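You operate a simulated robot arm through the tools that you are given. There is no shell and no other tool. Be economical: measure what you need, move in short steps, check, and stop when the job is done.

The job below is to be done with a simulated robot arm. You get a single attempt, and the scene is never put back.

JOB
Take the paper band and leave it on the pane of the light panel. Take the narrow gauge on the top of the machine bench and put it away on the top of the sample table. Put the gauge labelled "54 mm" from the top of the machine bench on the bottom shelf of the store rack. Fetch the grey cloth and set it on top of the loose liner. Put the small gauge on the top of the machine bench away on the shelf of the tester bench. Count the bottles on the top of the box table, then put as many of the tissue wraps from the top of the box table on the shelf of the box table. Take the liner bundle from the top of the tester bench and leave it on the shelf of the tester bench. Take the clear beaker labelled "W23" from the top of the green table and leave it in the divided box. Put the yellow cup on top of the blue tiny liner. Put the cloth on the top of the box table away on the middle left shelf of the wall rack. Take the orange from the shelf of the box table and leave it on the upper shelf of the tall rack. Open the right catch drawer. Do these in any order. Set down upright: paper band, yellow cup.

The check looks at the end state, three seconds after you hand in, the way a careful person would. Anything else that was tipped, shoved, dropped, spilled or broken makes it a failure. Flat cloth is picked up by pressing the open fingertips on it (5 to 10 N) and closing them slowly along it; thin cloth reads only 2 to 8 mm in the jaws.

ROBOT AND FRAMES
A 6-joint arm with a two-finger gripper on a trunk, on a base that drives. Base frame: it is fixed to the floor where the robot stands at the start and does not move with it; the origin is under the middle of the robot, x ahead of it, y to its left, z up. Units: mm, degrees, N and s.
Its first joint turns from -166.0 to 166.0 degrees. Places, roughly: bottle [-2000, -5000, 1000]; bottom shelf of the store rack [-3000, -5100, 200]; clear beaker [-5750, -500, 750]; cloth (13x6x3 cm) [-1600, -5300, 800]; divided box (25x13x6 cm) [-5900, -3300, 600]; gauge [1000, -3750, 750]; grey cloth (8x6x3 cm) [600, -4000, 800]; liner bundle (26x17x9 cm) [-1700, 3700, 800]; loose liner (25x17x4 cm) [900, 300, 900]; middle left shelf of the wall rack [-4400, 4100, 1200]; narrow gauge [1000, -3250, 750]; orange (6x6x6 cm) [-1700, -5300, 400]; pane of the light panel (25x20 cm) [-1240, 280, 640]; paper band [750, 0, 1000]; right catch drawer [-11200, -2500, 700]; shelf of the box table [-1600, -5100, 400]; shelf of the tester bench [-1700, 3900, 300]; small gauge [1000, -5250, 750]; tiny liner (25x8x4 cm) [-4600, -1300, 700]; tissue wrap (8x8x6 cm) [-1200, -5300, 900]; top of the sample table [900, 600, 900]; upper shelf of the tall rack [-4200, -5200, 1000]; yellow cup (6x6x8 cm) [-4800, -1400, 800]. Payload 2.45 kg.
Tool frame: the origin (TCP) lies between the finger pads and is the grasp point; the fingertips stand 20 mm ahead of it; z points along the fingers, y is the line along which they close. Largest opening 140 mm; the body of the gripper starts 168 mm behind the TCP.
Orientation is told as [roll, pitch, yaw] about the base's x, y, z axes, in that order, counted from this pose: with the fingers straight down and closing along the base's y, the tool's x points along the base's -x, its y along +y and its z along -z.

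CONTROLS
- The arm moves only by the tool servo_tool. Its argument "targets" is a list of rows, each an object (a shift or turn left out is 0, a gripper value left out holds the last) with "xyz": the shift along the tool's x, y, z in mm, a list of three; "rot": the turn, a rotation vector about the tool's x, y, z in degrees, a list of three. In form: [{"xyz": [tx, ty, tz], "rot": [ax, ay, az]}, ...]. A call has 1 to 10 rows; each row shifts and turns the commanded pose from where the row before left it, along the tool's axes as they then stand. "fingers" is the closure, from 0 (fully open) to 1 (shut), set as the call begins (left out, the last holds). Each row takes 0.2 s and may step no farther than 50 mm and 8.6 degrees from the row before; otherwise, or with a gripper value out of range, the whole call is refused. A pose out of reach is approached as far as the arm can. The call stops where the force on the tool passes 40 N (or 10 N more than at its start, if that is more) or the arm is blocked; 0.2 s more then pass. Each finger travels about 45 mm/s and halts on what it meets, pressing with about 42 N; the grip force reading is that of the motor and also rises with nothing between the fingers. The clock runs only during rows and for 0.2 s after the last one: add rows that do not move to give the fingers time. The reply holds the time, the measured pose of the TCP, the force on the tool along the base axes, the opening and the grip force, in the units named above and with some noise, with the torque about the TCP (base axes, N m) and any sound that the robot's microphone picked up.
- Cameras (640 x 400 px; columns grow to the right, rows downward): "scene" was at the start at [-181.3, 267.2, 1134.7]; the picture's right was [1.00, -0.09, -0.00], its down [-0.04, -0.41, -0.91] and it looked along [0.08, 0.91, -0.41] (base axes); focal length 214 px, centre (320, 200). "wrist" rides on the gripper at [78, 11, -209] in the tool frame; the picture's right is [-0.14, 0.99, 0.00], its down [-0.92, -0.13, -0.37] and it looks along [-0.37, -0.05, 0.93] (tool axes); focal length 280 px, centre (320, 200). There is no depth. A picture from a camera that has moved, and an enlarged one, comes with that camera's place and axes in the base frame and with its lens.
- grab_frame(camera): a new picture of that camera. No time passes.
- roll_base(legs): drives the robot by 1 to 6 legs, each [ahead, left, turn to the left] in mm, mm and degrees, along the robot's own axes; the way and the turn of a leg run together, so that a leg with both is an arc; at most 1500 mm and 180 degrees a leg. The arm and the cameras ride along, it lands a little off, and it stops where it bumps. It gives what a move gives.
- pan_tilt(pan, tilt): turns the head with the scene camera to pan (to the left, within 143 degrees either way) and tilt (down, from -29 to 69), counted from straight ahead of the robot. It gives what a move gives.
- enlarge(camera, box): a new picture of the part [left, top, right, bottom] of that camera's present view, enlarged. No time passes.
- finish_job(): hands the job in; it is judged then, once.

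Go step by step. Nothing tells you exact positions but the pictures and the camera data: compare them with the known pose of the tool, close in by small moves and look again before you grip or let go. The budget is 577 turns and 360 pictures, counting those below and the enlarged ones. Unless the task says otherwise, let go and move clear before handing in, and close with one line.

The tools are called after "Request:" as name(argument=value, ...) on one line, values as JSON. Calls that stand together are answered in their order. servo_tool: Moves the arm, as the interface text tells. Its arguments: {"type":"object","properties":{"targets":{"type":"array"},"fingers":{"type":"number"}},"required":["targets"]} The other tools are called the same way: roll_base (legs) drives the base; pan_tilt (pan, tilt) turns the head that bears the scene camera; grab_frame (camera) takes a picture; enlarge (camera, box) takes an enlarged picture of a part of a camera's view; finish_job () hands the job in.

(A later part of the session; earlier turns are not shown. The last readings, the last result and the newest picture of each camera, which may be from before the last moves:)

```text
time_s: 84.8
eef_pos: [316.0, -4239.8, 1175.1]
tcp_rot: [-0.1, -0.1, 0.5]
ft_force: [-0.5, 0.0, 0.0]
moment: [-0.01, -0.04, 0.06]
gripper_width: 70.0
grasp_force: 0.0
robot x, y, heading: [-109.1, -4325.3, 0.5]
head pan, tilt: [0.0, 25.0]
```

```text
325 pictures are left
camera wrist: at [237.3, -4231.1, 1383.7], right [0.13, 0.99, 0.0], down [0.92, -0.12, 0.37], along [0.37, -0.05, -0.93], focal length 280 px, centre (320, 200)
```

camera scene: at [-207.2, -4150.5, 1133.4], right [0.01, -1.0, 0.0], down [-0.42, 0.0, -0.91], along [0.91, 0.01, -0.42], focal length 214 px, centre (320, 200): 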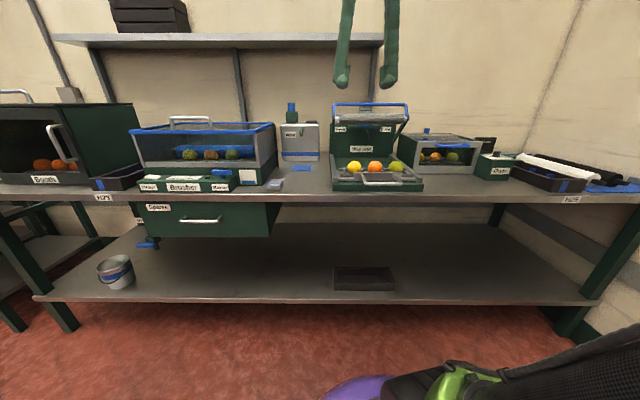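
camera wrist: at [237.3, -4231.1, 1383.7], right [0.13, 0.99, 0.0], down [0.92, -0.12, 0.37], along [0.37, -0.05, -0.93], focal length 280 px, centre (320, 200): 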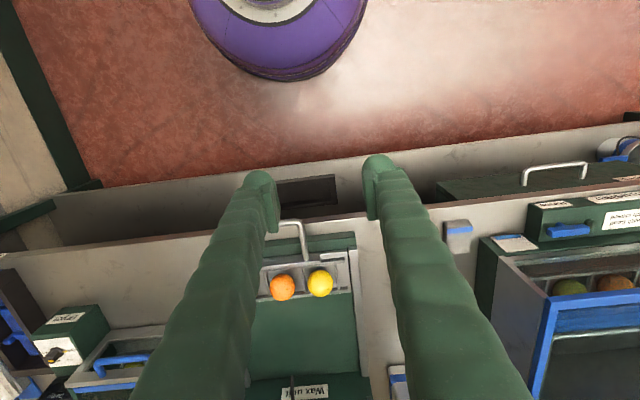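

I see the whole bench; I enlarge parts to find the gauges.

Request:
enlarge(camera="scene", box=[240, 90, 440, 215])

Request:
enlarge(camera="scene", box=[400, 100, 640, 230])

Request:
enlarge(camera="scene", box=[0, 0, 240, 150])

```text
3.20 times, centred on (340, 152) of scene
camera zoom: at [-207.2, -4150.5, 1133.4], right [0.01, -1.0, 0.0], down [-0.42, 0.0, -0.91], along [0.91, 0.01, -0.42], focal length 686 px, centre (256, 352)
```

zoom: 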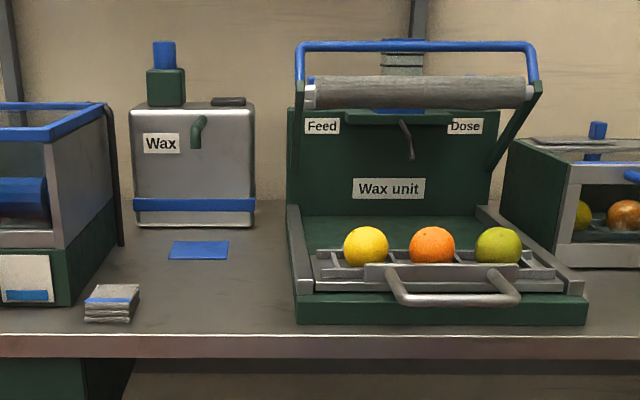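

```text
2.67 times, centred on (520, 165) of scene
camera zoom: at [-207.2, -4150.5, 1133.4], right [0.01, -1.0, 0.0], down [-0.42, 0.0, -0.91], along [0.91, 0.01, -0.42], focal length 572 px, centre (-213, 293)
```

zoom: 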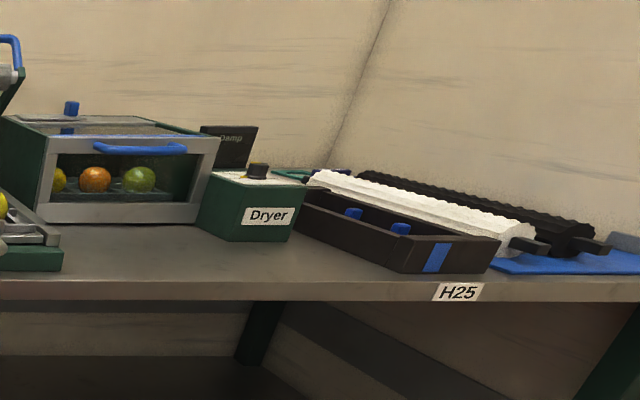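

```text
2.67 times, centred on (120, 75) of scene
camera zoom: at [-207.2, -4150.5, 1133.4], right [0.01, -1.0, 0.0], down [-0.42, 0.0, -0.91], along [0.91, 0.01, -0.42], focal length 572 px, centre (853, 533)
```

zoom: 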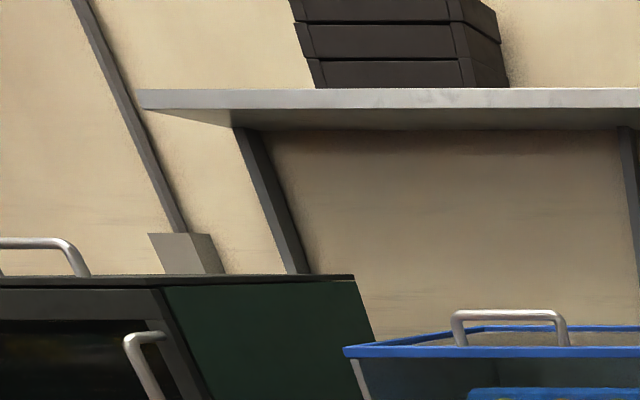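

The small gauge is likely behind the Dryer; others may be hidden behind machines. First I go for the grey cloth stack near (674, -3941).

Request:
roll_base(legs=[[200, 230, 0]])

Request:
servo_tool(targets=[{"xyz": [-40, 0, 0]}, {"xyz": [-40, 15, 0]}, {"xyz": [-40, 15, 0]}, {"xyz": [-10, 30, 0]}, {"xyz": [0, 0, 50]}, {"xyz": [0, 0, 50]}, {"xyz": [0, 0, 50]}, {"xyz": [0, 0, 0]}], fingers=0.3)

Request:
grab_frame(camera="wrist")

```text
time_s: 86.9
eef_pos: [513.8, -4002.4, 1173.2]
tcp_rot: [0.0, -0.1, 0.7]
ft_force: [-0.6, 0.3, 0.2]
moment: [0.0, -0.03, 0.02]
gripper_width: 70.0
grasp_force: 0.0
robot x, y, heading: [89.1, -4087.6, 1.1]
head pan, tilt: [0.0, 25.0]
```

```text
time_s: 88.5
eef_pos: [645.8, -3943.1, 1046.3]
tcp_rot: [0.2, -0.3, 0.7]
ft_force: [-8.4, -5.6, 39.2]
moment: [2.26, 0.27, 0.72]
gripper_width: 99.7
grasp_force: 1.1
robot x, y, heading: [90.8, -4089.2, 0.9]
head pan, tilt: [0.0, 25.0]
stopped in row 7: the force on the tool passed its limit at 296 N (the readings are from after the stop); the commanded pose is now the measured one
```

```text
321 pictures are left
camera wrist: at [566.5, -3935.3, 1256.2], right [0.12, 0.99, 0.0], down [0.92, -0.12, 0.37], along [0.37, -0.04, -0.93], focal length 280 px, centre (320, 200)
```

wrist: 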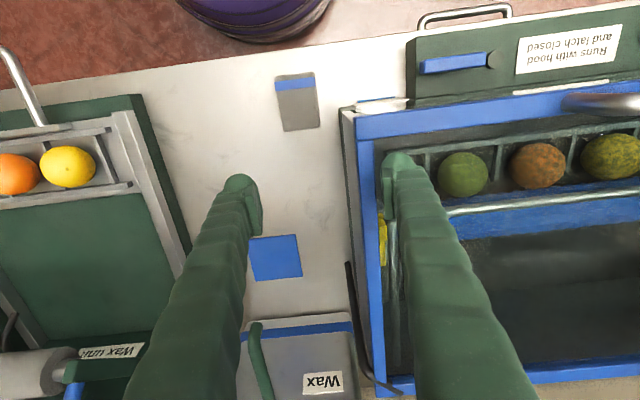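

The finger touched the Brusher hood. I lift at once; the cloth is actually at about (583, -3967).

Request:
servo_tool(targets=[{"xyz": [0, 0, -30]}, {"xyz": [0, 0, -50]}, {"xyz": [30, -30, 0]}, {"xyz": [30, 0, 0]}, {"xyz": [0, 0, 0]}])

Request:
grab_frame(camera="wrist")

Request:
enlarge(camera="scene", box=[150, 90, 450, 250])

```text
time_s: 89.7
eef_pos: [587.0, -3972.6, 1123.2]
tcp_rot: [0.1, -0.1, 0.8]
ft_force: [-1.1, 0.4, 0.7]
moment: [-0.03, 0.02, -0.02]
gripper_width: 97.9
grasp_force: 0.0
robot x, y, heading: [91.3, -4084.8, 0.5]
head pan, tilt: [0.0, 25.0]
```

```text
320 pictures are left
camera wrist: at [508.0, -3965.2, 1333.6], right [0.12, 0.99, 0.0], down [0.92, -0.12, 0.37], along [0.37, -0.04, -0.93], focal length 280 px, centre (320, 200)
```

wrist: 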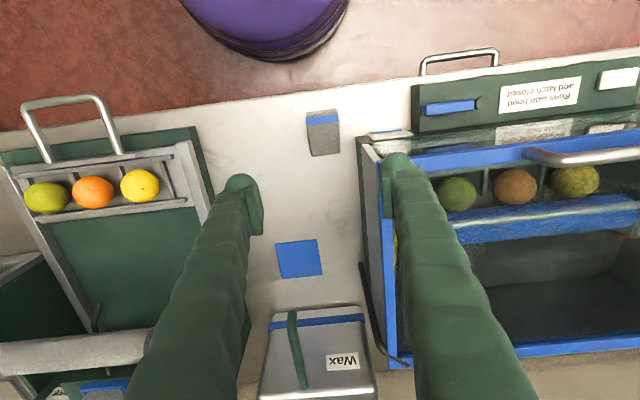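

```text
2.13 times, centred on (300, 170) of scene
camera zoom: at [-8.8, -3914.2, 1133.4], right [0.01, -1.0, 0.0], down [-0.42, -0.01, -0.91], along [0.91, 0.01, -0.42], focal length 458 px, centre (363, 264)
```

zoom: 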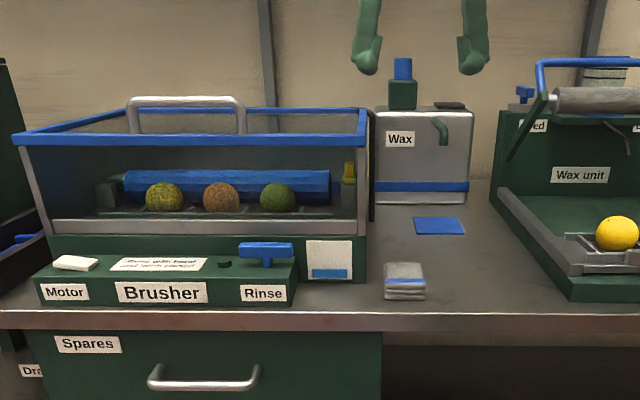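

The hood looks undamaged. The hood is close to the cloth, so I will turn the gripper 90° to close along x.

Request:
servo_tool(targets=[{"xyz": [0, 0, -40], "rot": [0, 0, -8.5]}, {"rot": [0, 0, -8.5]}, {"rot": [0, 0, -8.5]}, {"rot": [0, 0, -8.5]}, {"rot": [0, 0, -8.5]}, {"rot": [0, 0, -8.5]}, {"rot": [0, 0, -8.5]}, {"rot": [0, 0, -8.5]}, {"rot": [0, 0, -8.5]}, {"rot": [0, 0, -8.5]}])

Request:
servo_tool(targets=[{"rot": [0, 0, -4.2]}, {"xyz": [0, 0, 0]}], fingers=0.2)

Request:
grab_frame(camera="wrist")

```text
time_s: 91.9
eef_pos: [587.1, -3973.4, 1163.8]
tcp_rot: [-0.3, -0.1, 85.9]
ft_force: [0.7, -0.4, 0.1]
moment: [0.0, 0.01, -0.01]
gripper_width: 97.8
grasp_force: 0.0
robot x, y, heading: [86.6, -4086.7, 0.9]
head pan, tilt: [0.0, 25.0]
```

```text
time_s: 92.5
eef_pos: [588.0, -3973.3, 1164.3]
tcp_rot: [-0.2, -0.1, 90.0]
ft_force: [0.2, 0.5, -1.2]
moment: [-0.02, 0.0, -0.04]
gripper_width: 112.0
grasp_force: 0.0
robot x, y, heading: [88.3, -4086.4, 0.7]
head pan, tilt: [0.0, 25.0]
```

```text
318 pictures are left
camera wrist: at [575.3, -4053.5, 1373.8], right [-0.99, 0.14, 0.0], down [0.13, 0.92, 0.37], along [0.05, 0.37, -0.93], focal length 280 px, centre (320, 200)
```

wrist: 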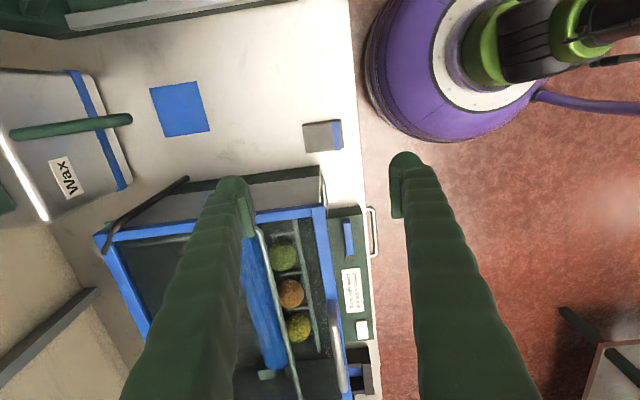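

Cloth centre is about (581, -3965). I align and descend partway, then check.

Request:
servo_tool(targets=[{"xyz": [-6, 7, 0]}, {"xyz": [0, 0, 50]}, {"xyz": [0, 0, 50]}, {"xyz": [0, 0, 50]}, {"xyz": [0, 0, 50]}, {"xyz": [0, 0, 50]}, {"xyz": [0, 0, 30]}, {"xyz": [0, 0, 0]}])

Request:
grab_frame(camera="wrist")

```text
time_s: 94.3
eef_pos: [578.3, -3966.5, 885.1]
tcp_rot: [-0.2, -0.1, 90.0]
ft_force: [0.5, 0.6, 0.1]
moment: [0.02, 0.02, 0.02]
gripper_width: 112.0
grasp_force: 0.1
robot x, y, heading: [94.3, -4089.2, 0.9]
head pan, tilt: [0.0, 25.0]
```

```text
317 pictures are left
camera wrist: at [567.0, -4046.2, 1094.9], right [-0.99, 0.14, 0.0], down [0.13, 0.92, 0.37], along [0.05, 0.37, -0.93], focal length 280 px, centre (320, 200)
```

wrist: 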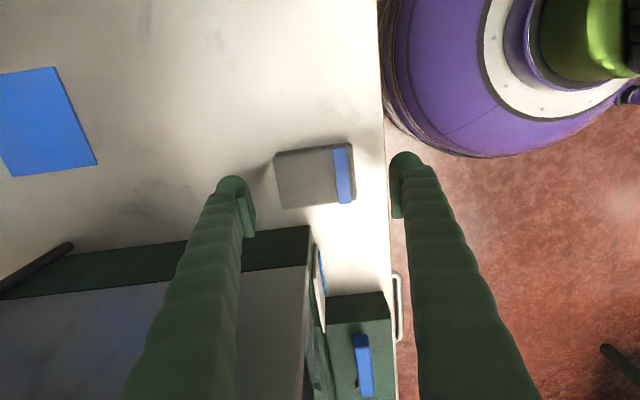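

Request:
servo_tool(targets=[{"xyz": [-2, -5, 30]}, {"xyz": [0, 0, 30]}, {"xyz": [0, 0, 13]}, {"xyz": [0, 0, 0]}], fingers=0.32)

Request:
grab_frame(camera="wrist")

Request:
enlarge(camera="scene", box=[260, 130, 380, 230])

```text
time_s: 94.9
eef_pos: [585.7, -3965.1, 835.6]
tcp_rot: [-0.1, 0.0, 89.8]
ft_force: [-9.5, -1.3, 27.1]
moment: [-0.04, 0.57, 0.04]
gripper_width: 95.2
grasp_force: 0.1
robot x, y, heading: [92.6, -4088.9, 0.6]
head pan, tilt: [0.0, 25.0]
stopped in row 2: the force on the tool passed its limit at 177 N (the readings are from after the stop); the commanded pose is now the measured one
```

```text
316 pictures are left
camera wrist: at [574.4, -4043.8, 1046.5], right [-0.99, 0.14, 0.0], down [0.13, 0.92, 0.37], along [0.05, 0.37, -0.93], focal length 280 px, centre (320, 200)
```

wrist: 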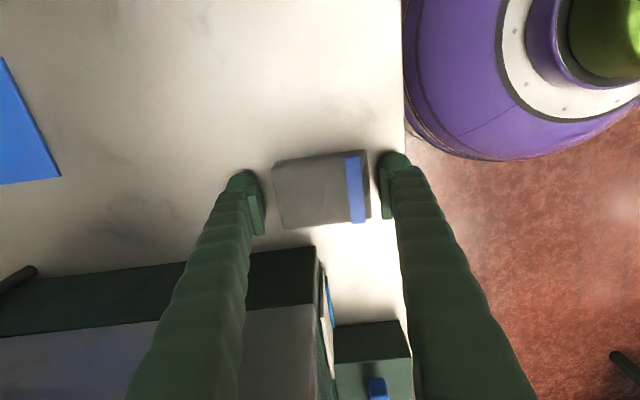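

```text
4.00 times, centred on (320, 180) of scene
camera zoom: at [-9.8, -3914.4, 1133.4], right [0.01, -1.0, 0.0], down [-0.42, -0.01, -0.91], along [0.91, 0.01, -0.42], focal length 858 px, centre (320, 280)
```

zoom: 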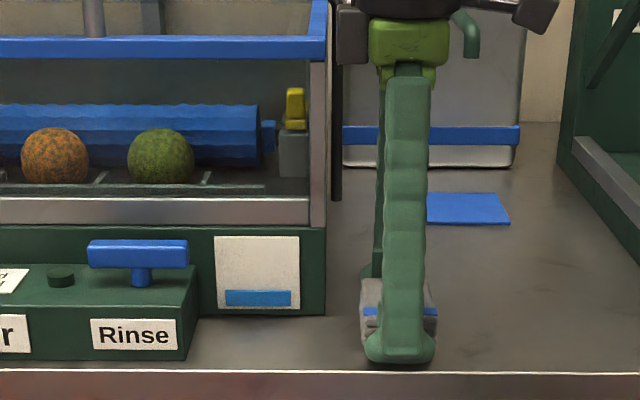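

The bench top is higher than thought (about z 814); the fingertips are at the table now. I ease up 3 mm and close on the cloth.

Request:
servo_tool(targets=[{"xyz": [4, 3, -4]}, {"xyz": [0, 0, 0]}, {"xyz": [0, 0, 0]}, {"xyz": [0, 0, 0]}], fingers=0.5)

Request:
grab_frame(camera="wrist")

```text
time_s: 95.9
eef_pos: [583.2, -3969.2, 839.1]
tcp_rot: [-0.1, 0.0, 89.9]
ft_force: [0.6, 0.2, 0.0]
moment: [-0.02, -0.01, -0.02]
gripper_width: 75.1
grasp_force: 42.0
robot x, y, heading: [90.7, -4088.6, 1.2]
head pan, tilt: [0.0, 25.0]
```

```text
314 pictures are left
camera wrist: at [572.1, -4047.7, 1049.5], right [-0.99, 0.14, 0.0], down [0.13, 0.92, 0.37], along [0.05, 0.37, -0.93], focal length 280 px, centre (320, 200)
```

wrist: 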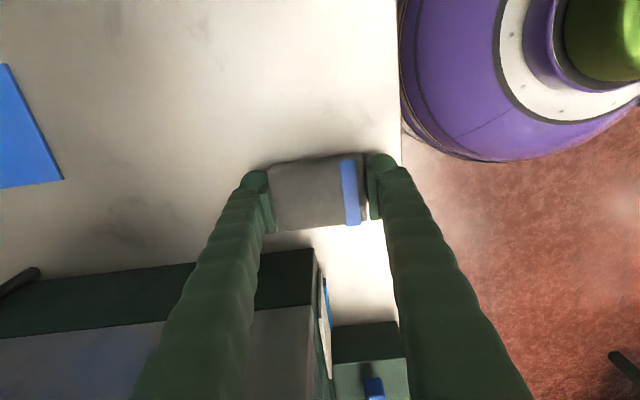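

Gripped at 75 mm. I lift straight up.

Request:
servo_tool(targets=[{"xyz": [0, 0, -30]}, {"xyz": [0, 0, -50]}, {"xyz": [0, 0, -50]}, {"xyz": [0, 0, -50]}, {"xyz": [0, 0, -50]}, {"xyz": [0, 0, -50]}, {"xyz": [0, 0, -50]}, {"xyz": [0, 0, 0]}], fingers=0.6)

Request:
grab_frame(camera="wrist")

```text
time_s: 97.7
eef_pos: [584.2, -3967.0, 1170.6]
tcp_rot: [-0.2, 0.0, 89.9]
ft_force: [0.5, -0.1, 0.2]
moment: [-0.01, 0.0, 0.03]
gripper_width: 74.7
grasp_force: 42.0
robot x, y, heading: [95.0, -4088.3, 0.4]
head pan, tilt: [0.0, 25.0]
```

```text
313 pictures are left
camera wrist: at [572.2, -4046.8, 1380.6], right [-0.99, 0.14, 0.0], down [0.13, 0.92, 0.37], along [0.05, 0.37, -0.93], focal length 280 px, centre (320, 200)
```

wrist: 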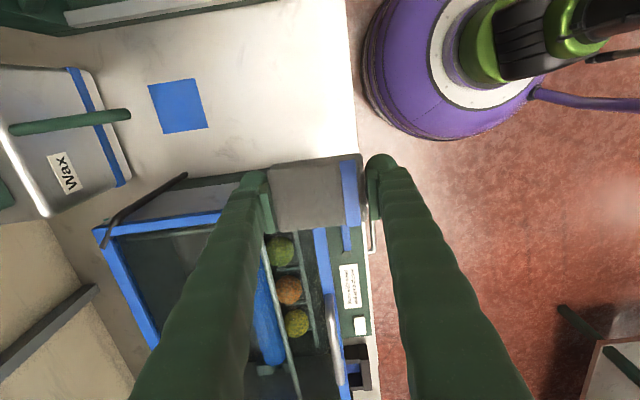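

The cloth is held. I retract and drive back to the sample table.

Request:
servo_tool(targets=[{"xyz": [0, 50, 0]}, {"xyz": [0, 50, 0]}, {"xyz": [0, 50, 0]}, {"xyz": [0, 50, 0]}, {"xyz": [0, 50, 0]}, {"xyz": [0, 50, 0]}, {"xyz": [0, 0, 0]}])

Request:
roll_base(legs=[[-190, 0, -0.7], [0, 1400, 0], [0, 1400, 0], [0, 1360, 0]])

Request:
grab_frame(camera="scene")

```text
time_s: 99.3
eef_pos: [285.7, -3970.1, 1168.2]
tcp_rot: [-0.1, 0.0, 89.9]
ft_force: [-0.1, -0.1, -0.9]
moment: [-0.01, 0.01, 0.0]
gripper_width: 74.9
grasp_force: 42.3
robot x, y, heading: [88.8, -4085.8, 1.0]
head pan, tilt: [0.0, 25.0]
```

```text
time_s: 120.4
eef_pos: [50.5, 195.9, 1168.8]
tcp_rot: [-0.1, 0.0, 90.6]
ft_force: [1.0, -0.1, -0.9]
moment: [-0.01, 0.0, -0.01]
gripper_width: 74.8
grasp_force: 42.0
robot x, y, heading: [-145.2, 73.9, 1.5]
head pan, tilt: [0.0, 25.0]
```

```text
312 pictures are left
camera scene: at [-245.2, 248.9, 1133.4], right [0.02, -1.0, 0.0], down [-0.42, -0.01, -0.91], along [0.91, 0.02, -0.42], focal length 214 px, centre (320, 200)
```

scene: 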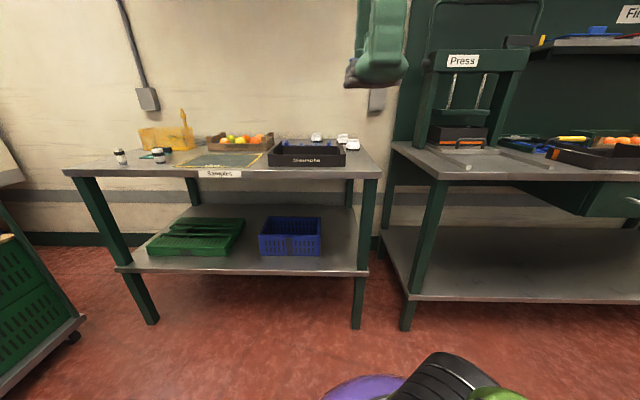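

I move in and extend over the blue liner.

Request:
roll_base(legs=[[295, 40, -1.5]])

Request:
servo_tool(targets=[{"xyz": [-17, -46, 0]}, {"xyz": [-17, -46, 0]}, {"xyz": [-17, -46, 0]}, {"xyz": [-17, -46, 0]}, {"xyz": [-17, -46, 0]}, {"xyz": [-17, -46, 0]}, {"xyz": [-17, -46, 0]}, {"xyz": [-17, -46, 0]}, {"xyz": [0, 0, 0]}])

Request:
grab_frame(camera="wrist")

```text
time_s: 122.5
eef_pos: [343.8, 234.3, 1168.2]
tcp_rot: [-0.1, 0.0, 89.1]
ft_force: [0.5, -0.5, -1.3]
moment: [0.0, -0.03, 0.01]
gripper_width: 74.8
grasp_force: 42.1
robot x, y, heading: [147.0, 116.9, -0.2]
head pan, tilt: [0.0, 25.0]
```

```text
time_s: 124.5
eef_pos: [716.5, 362.1, 1171.1]
tcp_rot: [-0.1, 0.0, 89.2]
ft_force: [0.1, -0.1, -0.2]
moment: [0.0, -0.03, -0.01]
gripper_width: 74.8
grasp_force: 41.8
robot x, y, heading: [146.8, 119.0, -0.1]
head pan, tilt: [0.0, 25.0]
```

```text
311 pictures are left
camera wrist: at [704.6, 283.2, 1380.2], right [-0.99, 0.15, 0.0], down [0.14, 0.92, 0.37], along [0.06, 0.36, -0.93], focal length 280 px, centre (320, 200)
```

wrist: 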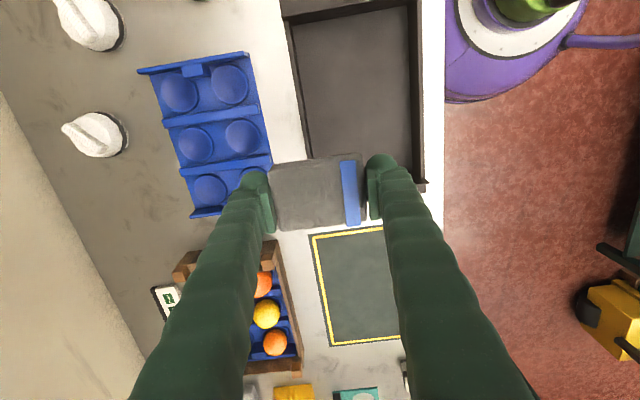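

The liner centre is about (884, 330). I move above it.

Request:
servo_tool(targets=[{"xyz": [7, -42, 0]}, {"xyz": [7, -42, 0]}, {"xyz": [7, -42, 0]}, {"xyz": [8, -42, 0]}, {"xyz": [0, 0, 50]}, {"xyz": [0, 0, 50]}, {"xyz": [0, 0, 0]}])

Request:
grab_frame(camera="wrist")

Request:
enlarge(camera="scene", box=[240, 60, 440, 185])

```text
time_s: 126.1
eef_pos: [882.7, 332.3, 1071.1]
tcp_rot: [-0.1, 0.0, 89.2]
ft_force: [-0.3, 0.5, -0.5]
moment: [0.03, -0.02, 0.03]
gripper_width: 74.7
grasp_force: 42.4
robot x, y, heading: [148.6, 120.3, -0.1]
head pan, tilt: [0.0, 25.0]
```

```text
310 pictures are left
camera wrist: at [871.0, 253.4, 1280.6], right [-0.99, 0.15, 0.0], down [0.14, 0.92, 0.37], along [0.06, 0.36, -0.93], focal length 280 px, centre (320, 200)
```

wrist: 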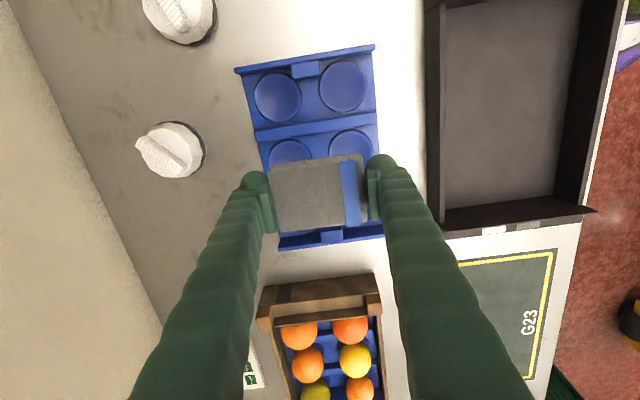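

```text
3.20 times, centred on (340, 122) of scene
camera zoom: at [51.4, 294.5, 1133.4], right [0.0, -1.0, 0.0], down [-0.42, 0.0, -0.91], along [0.91, 0.0, -0.42], focal length 686 px, centre (256, 448)
```

zoom: 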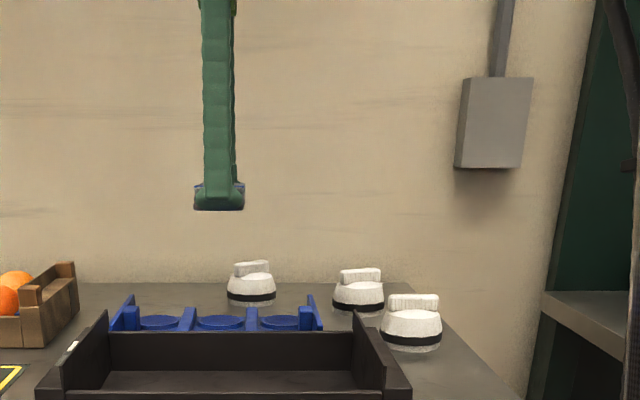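

Aligned within a few mm. I descend and then feel for contact.

Request:
servo_tool(targets=[{"xyz": [-3, -1, 50]}, {"xyz": [0, 0, 40]}, {"xyz": [0, 0, 5]}, {"xyz": [0, 0, 5]}, {"xyz": [0, 0, 0]}])

Request:
enlarge(camera="scene", box=[260, 110, 400, 190])

```text
refused: row 1 steps farther than a row can; nothing moved
```

```text
4.57 times, centred on (330, 150) of scene
camera zoom: at [51.4, 294.5, 1133.4], right [0.0, -1.0, 0.0], down [-0.42, 0.0, -0.91], along [0.91, 0.0, -0.42], focal length 980 px, centre (274, 429)
```

zoom: 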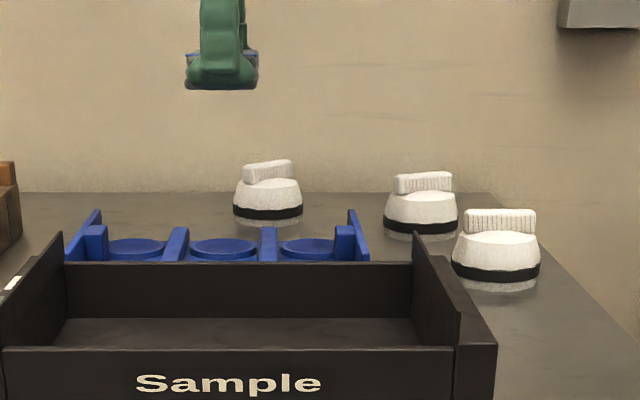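

Request:
servo_tool(targets=[{"xyz": [-3, -1, 45]}, {"xyz": [0, 0, 40]}, {"xyz": [0, 0, 10]}, {"xyz": [0, 0, 5]}, {"xyz": [0, 0, 0]}])

Request:
enlarge(camera="scene", box=[260, 110, 400, 190])

```text
time_s: 127.3
eef_pos: [884.3, 334.9, 969.1]
tcp_rot: [-0.1, 0.0, 89.0]
ft_force: [0.4, 0.1, -0.5]
moment: [0.04, -0.01, -0.04]
gripper_width: 74.7
grasp_force: 42.0
robot x, y, heading: [147.3, 116.1, -0.1]
head pan, tilt: [0.0, 25.0]
```

```text
4.57 times, centred on (330, 150) of scene
camera zoom: at [51.3, 294.5, 1133.4], right [0.0, -1.0, 0.0], down [-0.42, 0.0, -0.91], along [0.91, 0.0, -0.42], focal length 980 px, centre (274, 429)
```

zoom: 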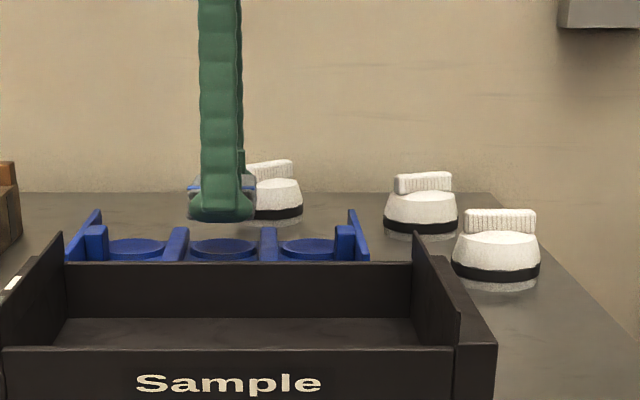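

Request:
servo_tool(targets=[{"xyz": [0, 0, 4]}, {"xyz": [0, 0, 4]}, {"xyz": [0, 0, 4]}, {"xyz": [0, 0, 4]}, {"xyz": [0, 0, 0]}])

```text
time_s: 128.5
eef_pos: [883.8, 335.4, 952.4]
tcp_rot: [-0.1, -0.1, 89.0]
ft_force: [0.0, -0.8, -0.9]
moment: [-0.01, 0.02, 0.01]
gripper_width: 74.8
grasp_force: 42.5
robot x, y, heading: [148.4, 117.3, -0.3]
head pan, tilt: [0.0, 25.0]
```

Request:
servo_tool(targets=[{"xyz": [0, 0, 3]}, {"xyz": [0, 0, 3]}, {"xyz": [0, 0, 3]}, {"xyz": [0, 0, 3]}, {"xyz": [0, 0, 0]}])

Request:
enlarge(camera="scene", box=[260, 110, 400, 190])

```text
time_s: 129.7
eef_pos: [883.8, 335.9, 940.1]
tcp_rot: [0.0, 0.0, 89.0]
ft_force: [-0.5, 0.1, -0.9]
moment: [-0.01, 0.03, 0.01]
gripper_width: 74.7
grasp_force: 41.8
robot x, y, heading: [146.3, 119.2, 0.1]
head pan, tilt: [0.0, 25.0]
```

```text
4.57 times, centred on (330, 150) of scene
camera zoom: at [51.3, 294.5, 1133.4], right [0.0, -1.0, 0.0], down [-0.42, 0.0, -0.91], along [0.91, 0.0, -0.42], focal length 980 px, centre (274, 429)
```

zoom: 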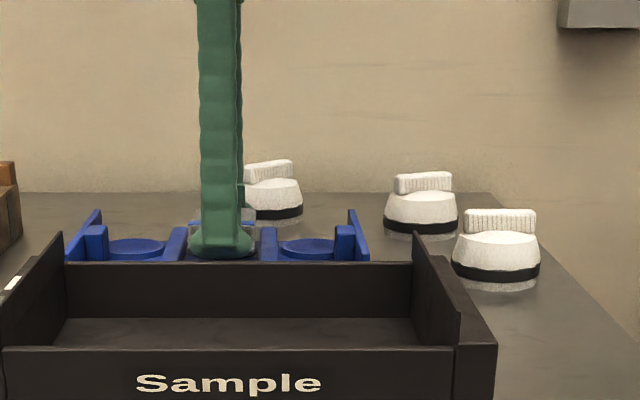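

Request:
servo_tool(targets=[{"xyz": [0, 0, 2]}, {"xyz": [0, 0, 2]}, {"xyz": [0, 0, 2]}, {"xyz": [0, 0, 0]}])

```text
time_s: 130.7
eef_pos: [883.9, 335.6, 935.1]
tcp_rot: [-0.1, 0.0, 89.0]
ft_force: [0.2, 0.1, -0.3]
moment: [-0.01, 0.01, 0.02]
gripper_width: 74.8
grasp_force: 42.0
robot x, y, heading: [147.8, 119.2, -0.2]
head pan, tilt: [0.0, 25.0]
```

Request:
servo_tool(targets=[{"xyz": [0, 0, 2]}, {"xyz": [0, 0, 2]}, {"xyz": [0, 0, 0]}])

Request:
servo_tool(targets=[{"xyz": [0, 0, 2]}, {"xyz": [0, 0, 0]}])

```text
time_s: 131.5
eef_pos: [884.4, 336.0, 931.3]
tcp_rot: [-0.1, 0.0, 89.0]
ft_force: [-0.2, 1.3, -1.7]
moment: [0.01, -0.02, -0.01]
gripper_width: 74.9
grasp_force: 41.7
robot x, y, heading: [153.0, 116.6, -0.1]
head pan, tilt: [0.0, 25.0]
```

```text
time_s: 132.1
eef_pos: [884.6, 334.9, 928.3]
tcp_rot: [0.0, 0.1, 89.0]
ft_force: [-0.7, -1.0, -0.5]
moment: [-0.01, 0.0, 0.0]
gripper_width: 74.9
grasp_force: 42.1
robot x, y, heading: [147.8, 116.3, 0.1]
head pan, tilt: [0.0, 25.0]
```

Request:
servo_tool(targets=[{"xyz": [0, 0, 2]}, {"xyz": [0, 0, 0]}])

Request:
enlarge(camera="wrist", box=[200, 20, 440, 260])

```text
time_s: 132.7
eef_pos: [883.1, 335.9, 928.3]
tcp_rot: [-0.1, 0.1, 89.1]
ft_force: [0.9, 0.2, -0.9]
moment: [-0.01, 0.02, -0.02]
gripper_width: 74.7
grasp_force: 42.2
robot x, y, heading: [148.8, 117.6, -0.1]
head pan, tilt: [0.0, 25.0]
```

```text
1.67 times, centred on (320, 140) of wrist
camera zoom: at [871.2, 257.0, 1136.7], right [-0.99, 0.15, 0.0], down [0.14, 0.92, 0.37], along [0.06, 0.36, -0.93], focal length 467 px, centre (320, 300)
```

zoom: 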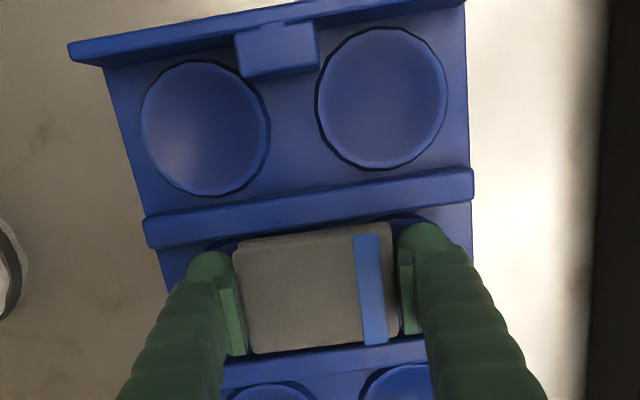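

Request:
servo_tool(targets=[{"xyz": [0, 0, 2]}, {"xyz": [0, 0, 0]}])

```text
time_s: 133.3
eef_pos: [883.5, 335.5, 924.9]
tcp_rot: [-0.1, -0.1, 89.1]
ft_force: [0.7, -0.1, 0.1]
moment: [0.0, -0.02, 0.01]
gripper_width: 74.4
grasp_force: 41.8
robot x, y, heading: [150.3, 119.7, -0.2]
head pan, tilt: [0.0, 25.0]
```

Request:
servo_tool(targets=[{"xyz": [0, 0, 2]}, {"xyz": [0, 0, 0]}])

Request:
servo_tool(targets=[{"xyz": [0, 0, 2]}, {"xyz": [0, 0, 0]}])

```text
time_s: 133.9
eef_pos: [882.8, 336.8, 922.8]
tcp_rot: [-0.1, -0.1, 89.1]
ft_force: [1.3, 0.8, 21.1]
moment: [-0.05, -0.03, -0.05]
gripper_width: 74.3
grasp_force: 41.5
robot x, y, heading: [147.1, 118.0, -0.4]
head pan, tilt: [0.0, 25.0]
```

```text
time_s: 134.2
eef_pos: [883.1, 335.3, 922.4]
tcp_rot: [-0.2, 0.1, 89.0]
ft_force: [-2.5, -0.6, 19.8]
moment: [-0.02, 0.14, -0.04]
gripper_width: 74.7
grasp_force: 41.9
robot x, y, heading: [150.8, 119.1, 0.2]
head pan, tilt: [0.0, 25.0]
stopped in row 1: the force on the tool passed its limit at 46 N (the readings are from after the stop); the commanded pose is now the measured one
```

Contact. I release and rise.

Request:
servo_tool(targets=[{"xyz": [0, 0, -1]}, {"xyz": [0, 0, 0]}, {"xyz": [0, 0, 0]}], fingers=0.36)

Request:
servo_tool(targets=[{"xyz": [0, 0, -30]}, {"xyz": [0, 0, -50]}, {"xyz": [0, 0, -50]}, {"xyz": [0, 0, -50]}, {"xyz": [0, 0, -50]}, {"xyz": [0, 0, 0]}])

Request:
grab_frame(camera="wrist")

```text
time_s: 135.1
eef_pos: [883.3, 336.8, 923.1]
tcp_rot: [-0.1, -0.1, 89.1]
ft_force: [0.0, -0.2, 0.6]
moment: [0.01, -0.01, 0.04]
gripper_width: 89.7
grasp_force: 0.0
robot x, y, heading: [145.6, 119.7, -0.1]
head pan, tilt: [0.0, 25.0]
```

```text
time_s: 136.4
eef_pos: [884.8, 337.9, 1154.1]
tcp_rot: [0.0, -0.1, 89.1]
ft_force: [-0.1, -0.5, -0.5]
moment: [0.02, 0.02, -0.01]
gripper_width: 89.4
grasp_force: 0.1
robot x, y, heading: [151.4, 118.6, -0.1]
head pan, tilt: [0.0, 25.0]
```

```text
304 pictures are left
camera wrist: at [871.1, 258.0, 1364.5], right [-0.99, 0.15, 0.0], down [0.14, 0.92, 0.37], along [0.06, 0.37, -0.93], focal length 280 px, centre (320, 200)
```

wrist: 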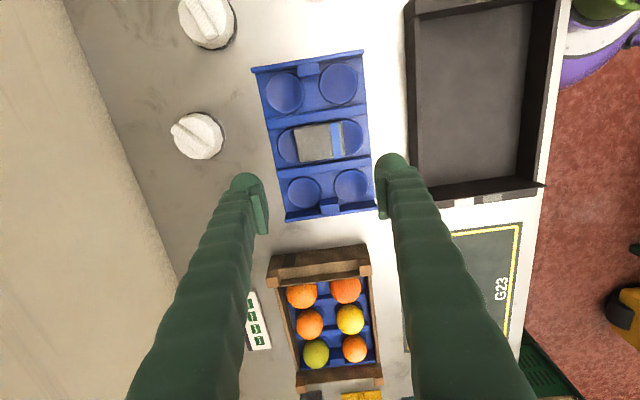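

The grey cloth lies on the liner. Now I retract, turn the tool back and return to the machine bench to find the gauges.

Request:
servo_tool(targets=[{"xyz": [0, 50, 0]}, {"xyz": [0, 50, 0]}, {"xyz": [0, 50, 0]}, {"xyz": [0, 50, 0]}, {"xyz": [0, 50, 0]}, {"xyz": [0, 50, 0]}, {"xyz": [0, 50, 0]}, {"xyz": [0, 50, 0]}, {"xyz": [0, 50, 0]}, {"xyz": [0, 50, 0]}])

Request:
servo_tool(targets=[{"rot": [0, 0, 8.5]}, {"rot": [0, 0, 8.5]}, {"rot": [0, 0, 8.5]}, {"rot": [0, 0, 8.5]}, {"rot": [0, 0, 8.5]}, {"rot": [0, 0, 8.5]}, {"rot": [0, 0, 8.5]}, {"rot": [0, 0, 8.5]}, {"rot": [0, 0, 8.5]}, {"rot": [0, 0, 8.5]}])

Request:
servo_tool(targets=[{"rot": [0, 0, 4.1]}, {"rot": [0, 0, 0]}])

Request:
roll_base(legs=[[-240, 0, 0], [0, -1200, 0], [0, -1200, 0], [0, -1130, 0]])

Request:
grab_frame(camera="scene")

```text
time_s: 138.7
eef_pos: [383.0, 344.1, 1150.2]
tcp_rot: [-0.1, 0.0, 89.1]
ft_force: [0.5, 0.0, -0.4]
moment: [-0.06, 0.03, -0.03]
gripper_width: 89.5
grasp_force: 0.0
robot x, y, heading: [150.1, 116.7, -0.0]
head pan, tilt: [0.0, 25.0]
```

```text
time_s: 140.8
eef_pos: [383.5, 343.1, 1152.5]
tcp_rot: [-0.1, 0.0, 4.0]
ft_force: [1.2, -0.3, 0.0]
moment: [0.0, -0.03, -0.03]
gripper_width: 89.3
grasp_force: 0.0
robot x, y, heading: [146.8, 114.2, -0.2]
head pan, tilt: [0.0, 25.0]
```

```text
time_s: 141.4
eef_pos: [383.2, 342.5, 1151.8]
tcp_rot: [0.2, -0.1, -0.1]
ft_force: [0.4, -0.7, -0.6]
moment: [0.02, -0.03, 0.02]
gripper_width: 89.5
grasp_force: 0.1
robot x, y, heading: [149.3, 117.7, 0.3]
head pan, tilt: [0.0, 25.0]
```

```text
time_s: 159.9
eef_pos: [92.0, -3175.1, 1153.3]
tcp_rot: [0.1, -0.2, -1.5]
ft_force: [-0.3, 0.6, 0.3]
moment: [0.02, 0.01, 0.03]
gripper_width: 89.5
grasp_force: 0.0
robot x, y, heading: [-147.6, -3389.9, -1.5]
head pan, tilt: [0.0, 25.0]
```

```text
303 pictures are left
camera scene: at [-241.7, -3214.5, 1133.4], right [-0.03, -1.0, 0.0], down [-0.42, 0.01, -0.91], along [0.91, -0.02, -0.42], focal length 214 px, centre (320, 200)
```

scene: 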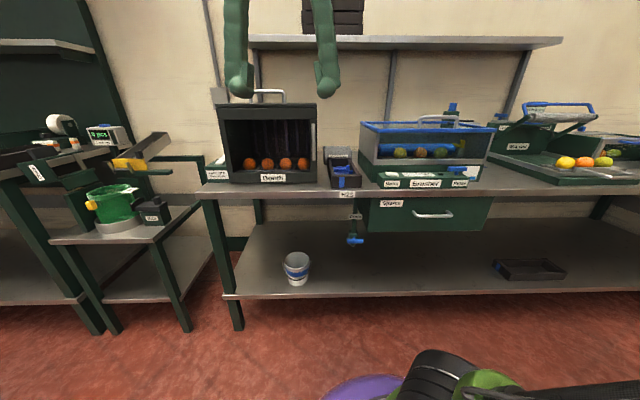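

I go closer and look over the machines with the wrist camera.

Request:
roll_base(legs=[[280, 0, 1.5]])

Request:
servo_tool(targets=[{"xyz": [-40, -20, 0]}, {"xyz": [-40, -20, 0]}, {"xyz": [-40, -20, 0]}, {"xyz": [-40, -20, 0]}, {"xyz": [-40, -20, 0]}, {"xyz": [-40, -20, 0]}, {"xyz": [0, 0, 0]}])

Request:
grab_frame(camera="wrist")

Request:
grab_frame(camera="scene")

```text
time_s: 161.8
eef_pos: [367.3, -3171.5, 1151.8]
tcp_rot: [0.0, -0.2, 0.2]
ft_force: [0.2, 0.6, 0.4]
moment: [-0.02, 0.0, 0.02]
gripper_width: 89.7
grasp_force: 0.1
robot x, y, heading: [132.9, -3392.7, 0.0]
head pan, tilt: [0.0, 25.0]
```

```text
time_s: 163.4
eef_pos: [606.2, -3290.8, 1153.0]
tcp_rot: [0.2, 0.0, 0.2]
ft_force: [-0.9, 0.2, -0.2]
moment: [-0.02, 0.04, -0.04]
gripper_width: 89.7
grasp_force: 0.1
robot x, y, heading: [135.5, -3398.4, 0.0]
head pan, tilt: [0.0, 25.0]
```

```text
302 pictures are left
camera wrist: at [527.4, -3281.5, 1362.0], right [0.13, 0.99, 0.0], down [0.92, -0.13, 0.37], along [0.37, -0.05, -0.93], focal length 280 px, centre (320, 200)
```

wrist: 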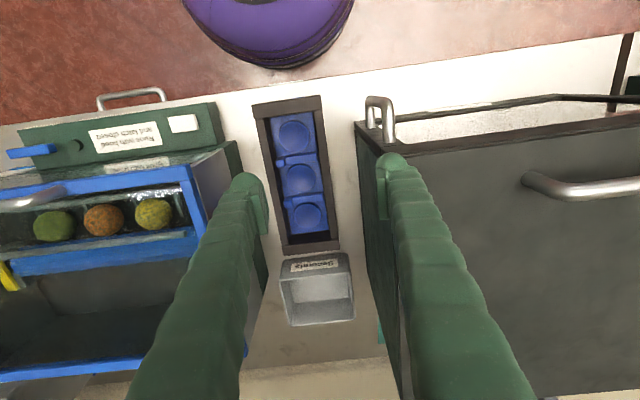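

```text
301 pictures are left
camera scene: at [34.5, -3220.6, 1133.4], right [0.0, -1.0, 0.0], down [-0.42, 0.0, -0.91], along [0.91, 0.0, -0.42], focal length 214 px, centre (320, 200)
```

scene: 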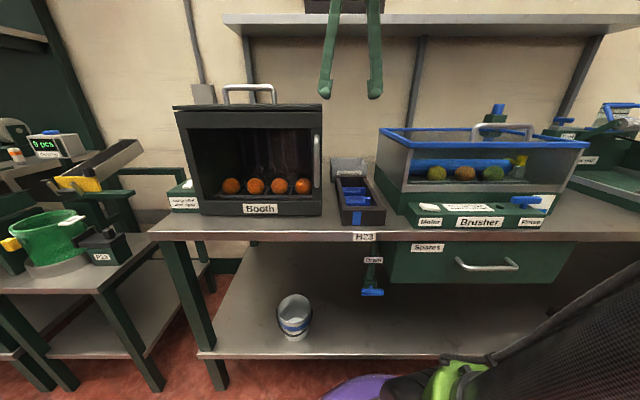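

A teal piece shows behind the booth on the right. I raise the tool and shift left for a clear look.

Request:
servo_tool(targets=[{"xyz": [0, 0, -50]}, {"xyz": [0, 0, -50]}, {"xyz": [0, 0, -20]}, {"xyz": [0, 40, 0]}, {"xyz": [-30, 30, 0]}, {"xyz": [0, 0, 0]}])

Request:
grab_frame(camera="wrist")

```text
time_s: 164.8
eef_pos: [637.3, -3220.7, 1272.2]
tcp_rot: [0.2, -0.2, 0.0]
ft_force: [-0.9, 0.3, -0.4]
moment: [-0.02, 0.0, -0.01]
gripper_width: 89.5
grasp_force: 0.1
robot x, y, heading: [130.6, -3395.1, 0.2]
head pan, tilt: [0.0, 25.0]
```

```text
300 pictures are left
camera wrist: at [557.8, -3211.2, 1481.2], right [0.13, 0.99, 0.0], down [0.92, -0.13, 0.37], along [0.37, -0.05, -0.93], focal length 280 px, centre (320, 200)
```

wrist: 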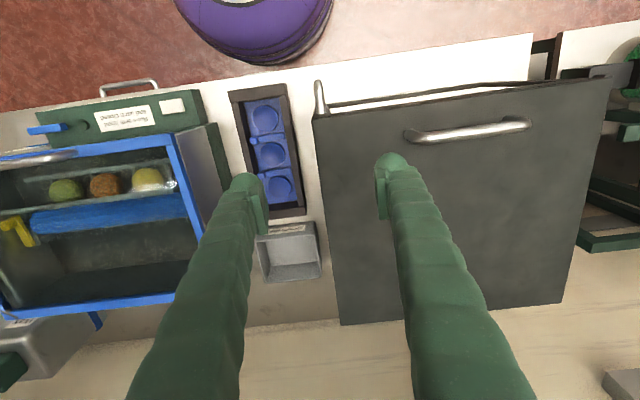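

Request:
servo_tool(targets=[{"xyz": [0, -50, 0]}, {"xyz": [0, -50, 0]}, {"xyz": [0, -50, 0]}, {"xyz": [0, -50, 0]}, {"xyz": [0, 0, 40]}, {"xyz": [0, 0, 40]}, {"xyz": [0, 0, 0]}], fingers=0)

Request:
grab_frame(camera="wrist")

```text
time_s: 166.4
eef_pos: [636.4, -3422.0, 1193.3]
tcp_rot: [0.2, 0.0, 0.2]
ft_force: [0.1, 0.0, -0.1]
moment: [0.0, 0.0, 0.0]
gripper_width: 139.9
grasp_force: 0.1
robot x, y, heading: [132.4, -3395.8, 0.0]
head pan, tilt: [0.0, 25.0]
```

```text
299 pictures are left
camera wrist: at [558.3, -3411.9, 1403.1], right [0.13, 0.99, 0.0], down [0.92, -0.13, 0.37], along [0.37, -0.05, -0.93], focal length 280 px, centre (320, 200)
```

wrist: 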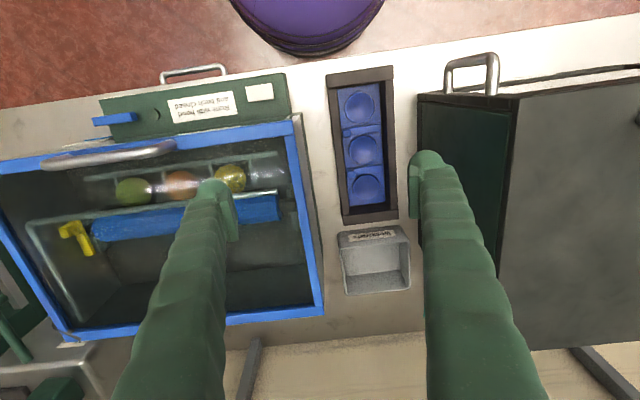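

Request:
servo_tool(targets=[{"xyz": [0, 0, 0]}, {"xyz": [0, 0, 0]}, {"xyz": [0, 0, 0]}, {"xyz": [0, 0, 0]}, {"xyz": [0, 0, 0]}, {"xyz": [0, 0, 0]}, {"xyz": [0, 0, 0]}], fingers=0.95)

Request:
grab_frame(camera="wrist")

```text
time_s: 168.1
eef_pos: [637.9, -3421.6, 1193.6]
tcp_rot: [0.1, 0.0, 0.2]
ft_force: [0.3, -0.1, 1.1]
moment: [-0.02, -0.04, 0.03]
gripper_width: 6.8
grasp_force: 0.0
robot x, y, heading: [132.7, -3396.5, 0.3]
head pan, tilt: [0.0, 25.0]
```

```text
298 pictures are left
camera wrist: at [558.3, -3411.8, 1403.4], right [0.13, 0.99, 0.0], down [0.92, -0.13, 0.37], along [0.37, -0.05, -0.93], focal length 280 px, centre (320, 200)
```

wrist: 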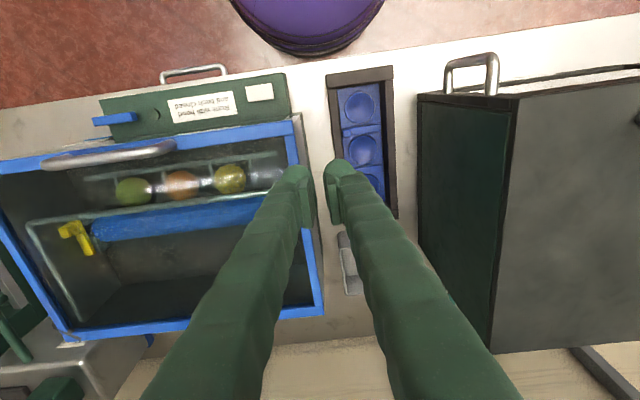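

Request:
servo_tool(targets=[{"xyz": [0, -50, 0]}, {"xyz": [0, -50, 0]}, {"xyz": [0, -20, 0]}, {"xyz": [0, 0, 0]}])

Request:
grab_frame(camera="wrist")

```text
time_s: 169.1
eef_pos: [637.9, -3541.0, 1193.1]
tcp_rot: [0.2, -0.2, 0.3]
ft_force: [0.5, -0.5, -0.5]
moment: [-0.03, -0.01, 0.0]
gripper_width: 7.0
grasp_force: 0.0
robot x, y, heading: [134.3, -3397.1, 0.2]
head pan, tilt: [0.0, 25.0]
```

```text
297 pictures are left
camera wrist: at [558.7, -3531.8, 1402.7], right [0.13, 0.99, 0.0], down [0.92, -0.13, 0.37], along [0.37, -0.05, -0.93], focal length 280 px, centre (320, 200)
```

wrist: 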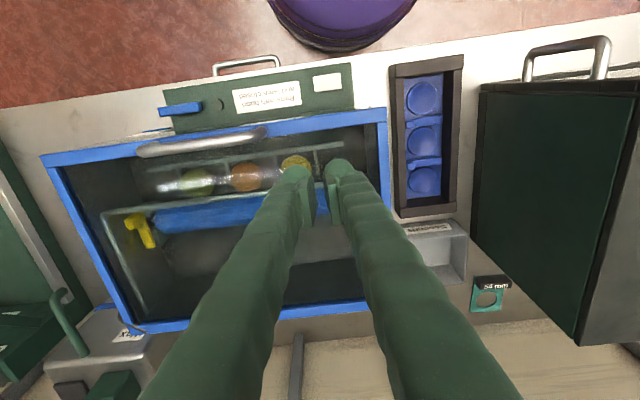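

Found a teal gauge. I read its label.

Request:
enlarge(camera="wrist", box=[450, 250, 550, 330])

```text
5.00 times, centred on (500, 290) of wrist
camera zoom: at [558.7, -3531.8, 1402.7], right [0.13, 0.99, 0.0], down [0.92, -0.13, 0.37], along [0.37, -0.05, -0.93], focal length 1402 px, centre (-580, -250)
```

zoom: 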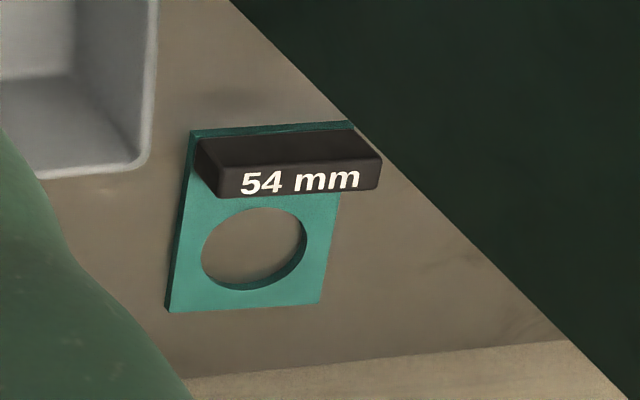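

This one is "54 mm" near (1095, -3165). I look for the others behind the Brusher and Wax unit.

Request:
roll_base(legs=[[0, -500, 0]])

Request:
grab_frame(camera="wrist")

Request:
roll_base(legs=[[0, -450, 0]])

Request:
grab_frame(camera="wrist")

```text
time_s: 172.0
eef_pos: [637.5, -4044.9, 1192.8]
tcp_rot: [0.1, -0.1, 0.0]
ft_force: [0.3, 0.5, -0.5]
moment: [0.0, 0.0, 0.0]
gripper_width: 7.0
grasp_force: 0.0
robot x, y, heading: [133.6, -3899.4, -0.0]
head pan, tilt: [0.0, 25.0]
```

```text
295 pictures are left
camera wrist: at [558.1, -4036.1, 1402.7], right [0.14, 0.99, 0.0], down [0.92, -0.13, 0.37], along [0.37, -0.05, -0.93], focal length 280 px, centre (320, 200)
```

wrist: 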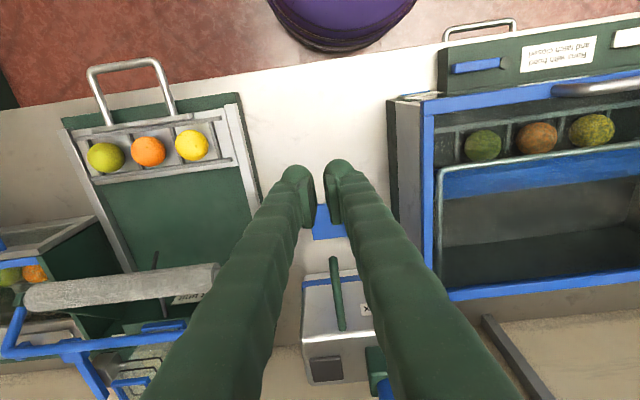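

```text
time_s: 174.7
eef_pos: [637.0, -4496.3, 1191.9]
tcp_rot: [0.1, -0.1, 0.1]
ft_force: [0.5, 0.4, 0.2]
moment: [-0.03, -0.01, -0.03]
gripper_width: 7.4
grasp_force: 0.0
robot x, y, heading: [136.0, -4353.0, 0.2]
head pan, tilt: [0.0, 25.0]
```

```text
294 pictures are left
camera wrist: at [558.3, -4487.4, 1402.7], right [0.14, 0.99, 0.0], down [0.92, -0.13, 0.37], along [0.37, -0.05, -0.93], focal length 280 px, centre (320, 200)
```

wrist: 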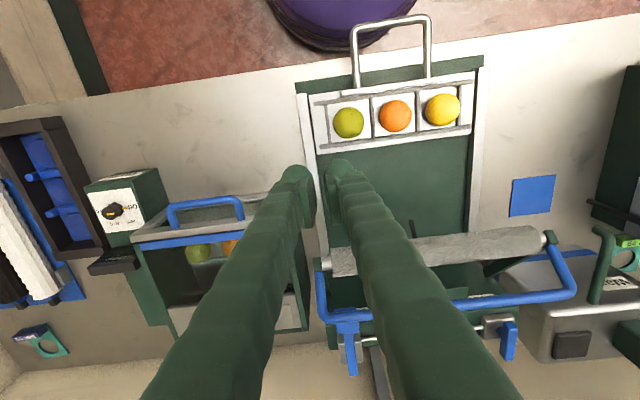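

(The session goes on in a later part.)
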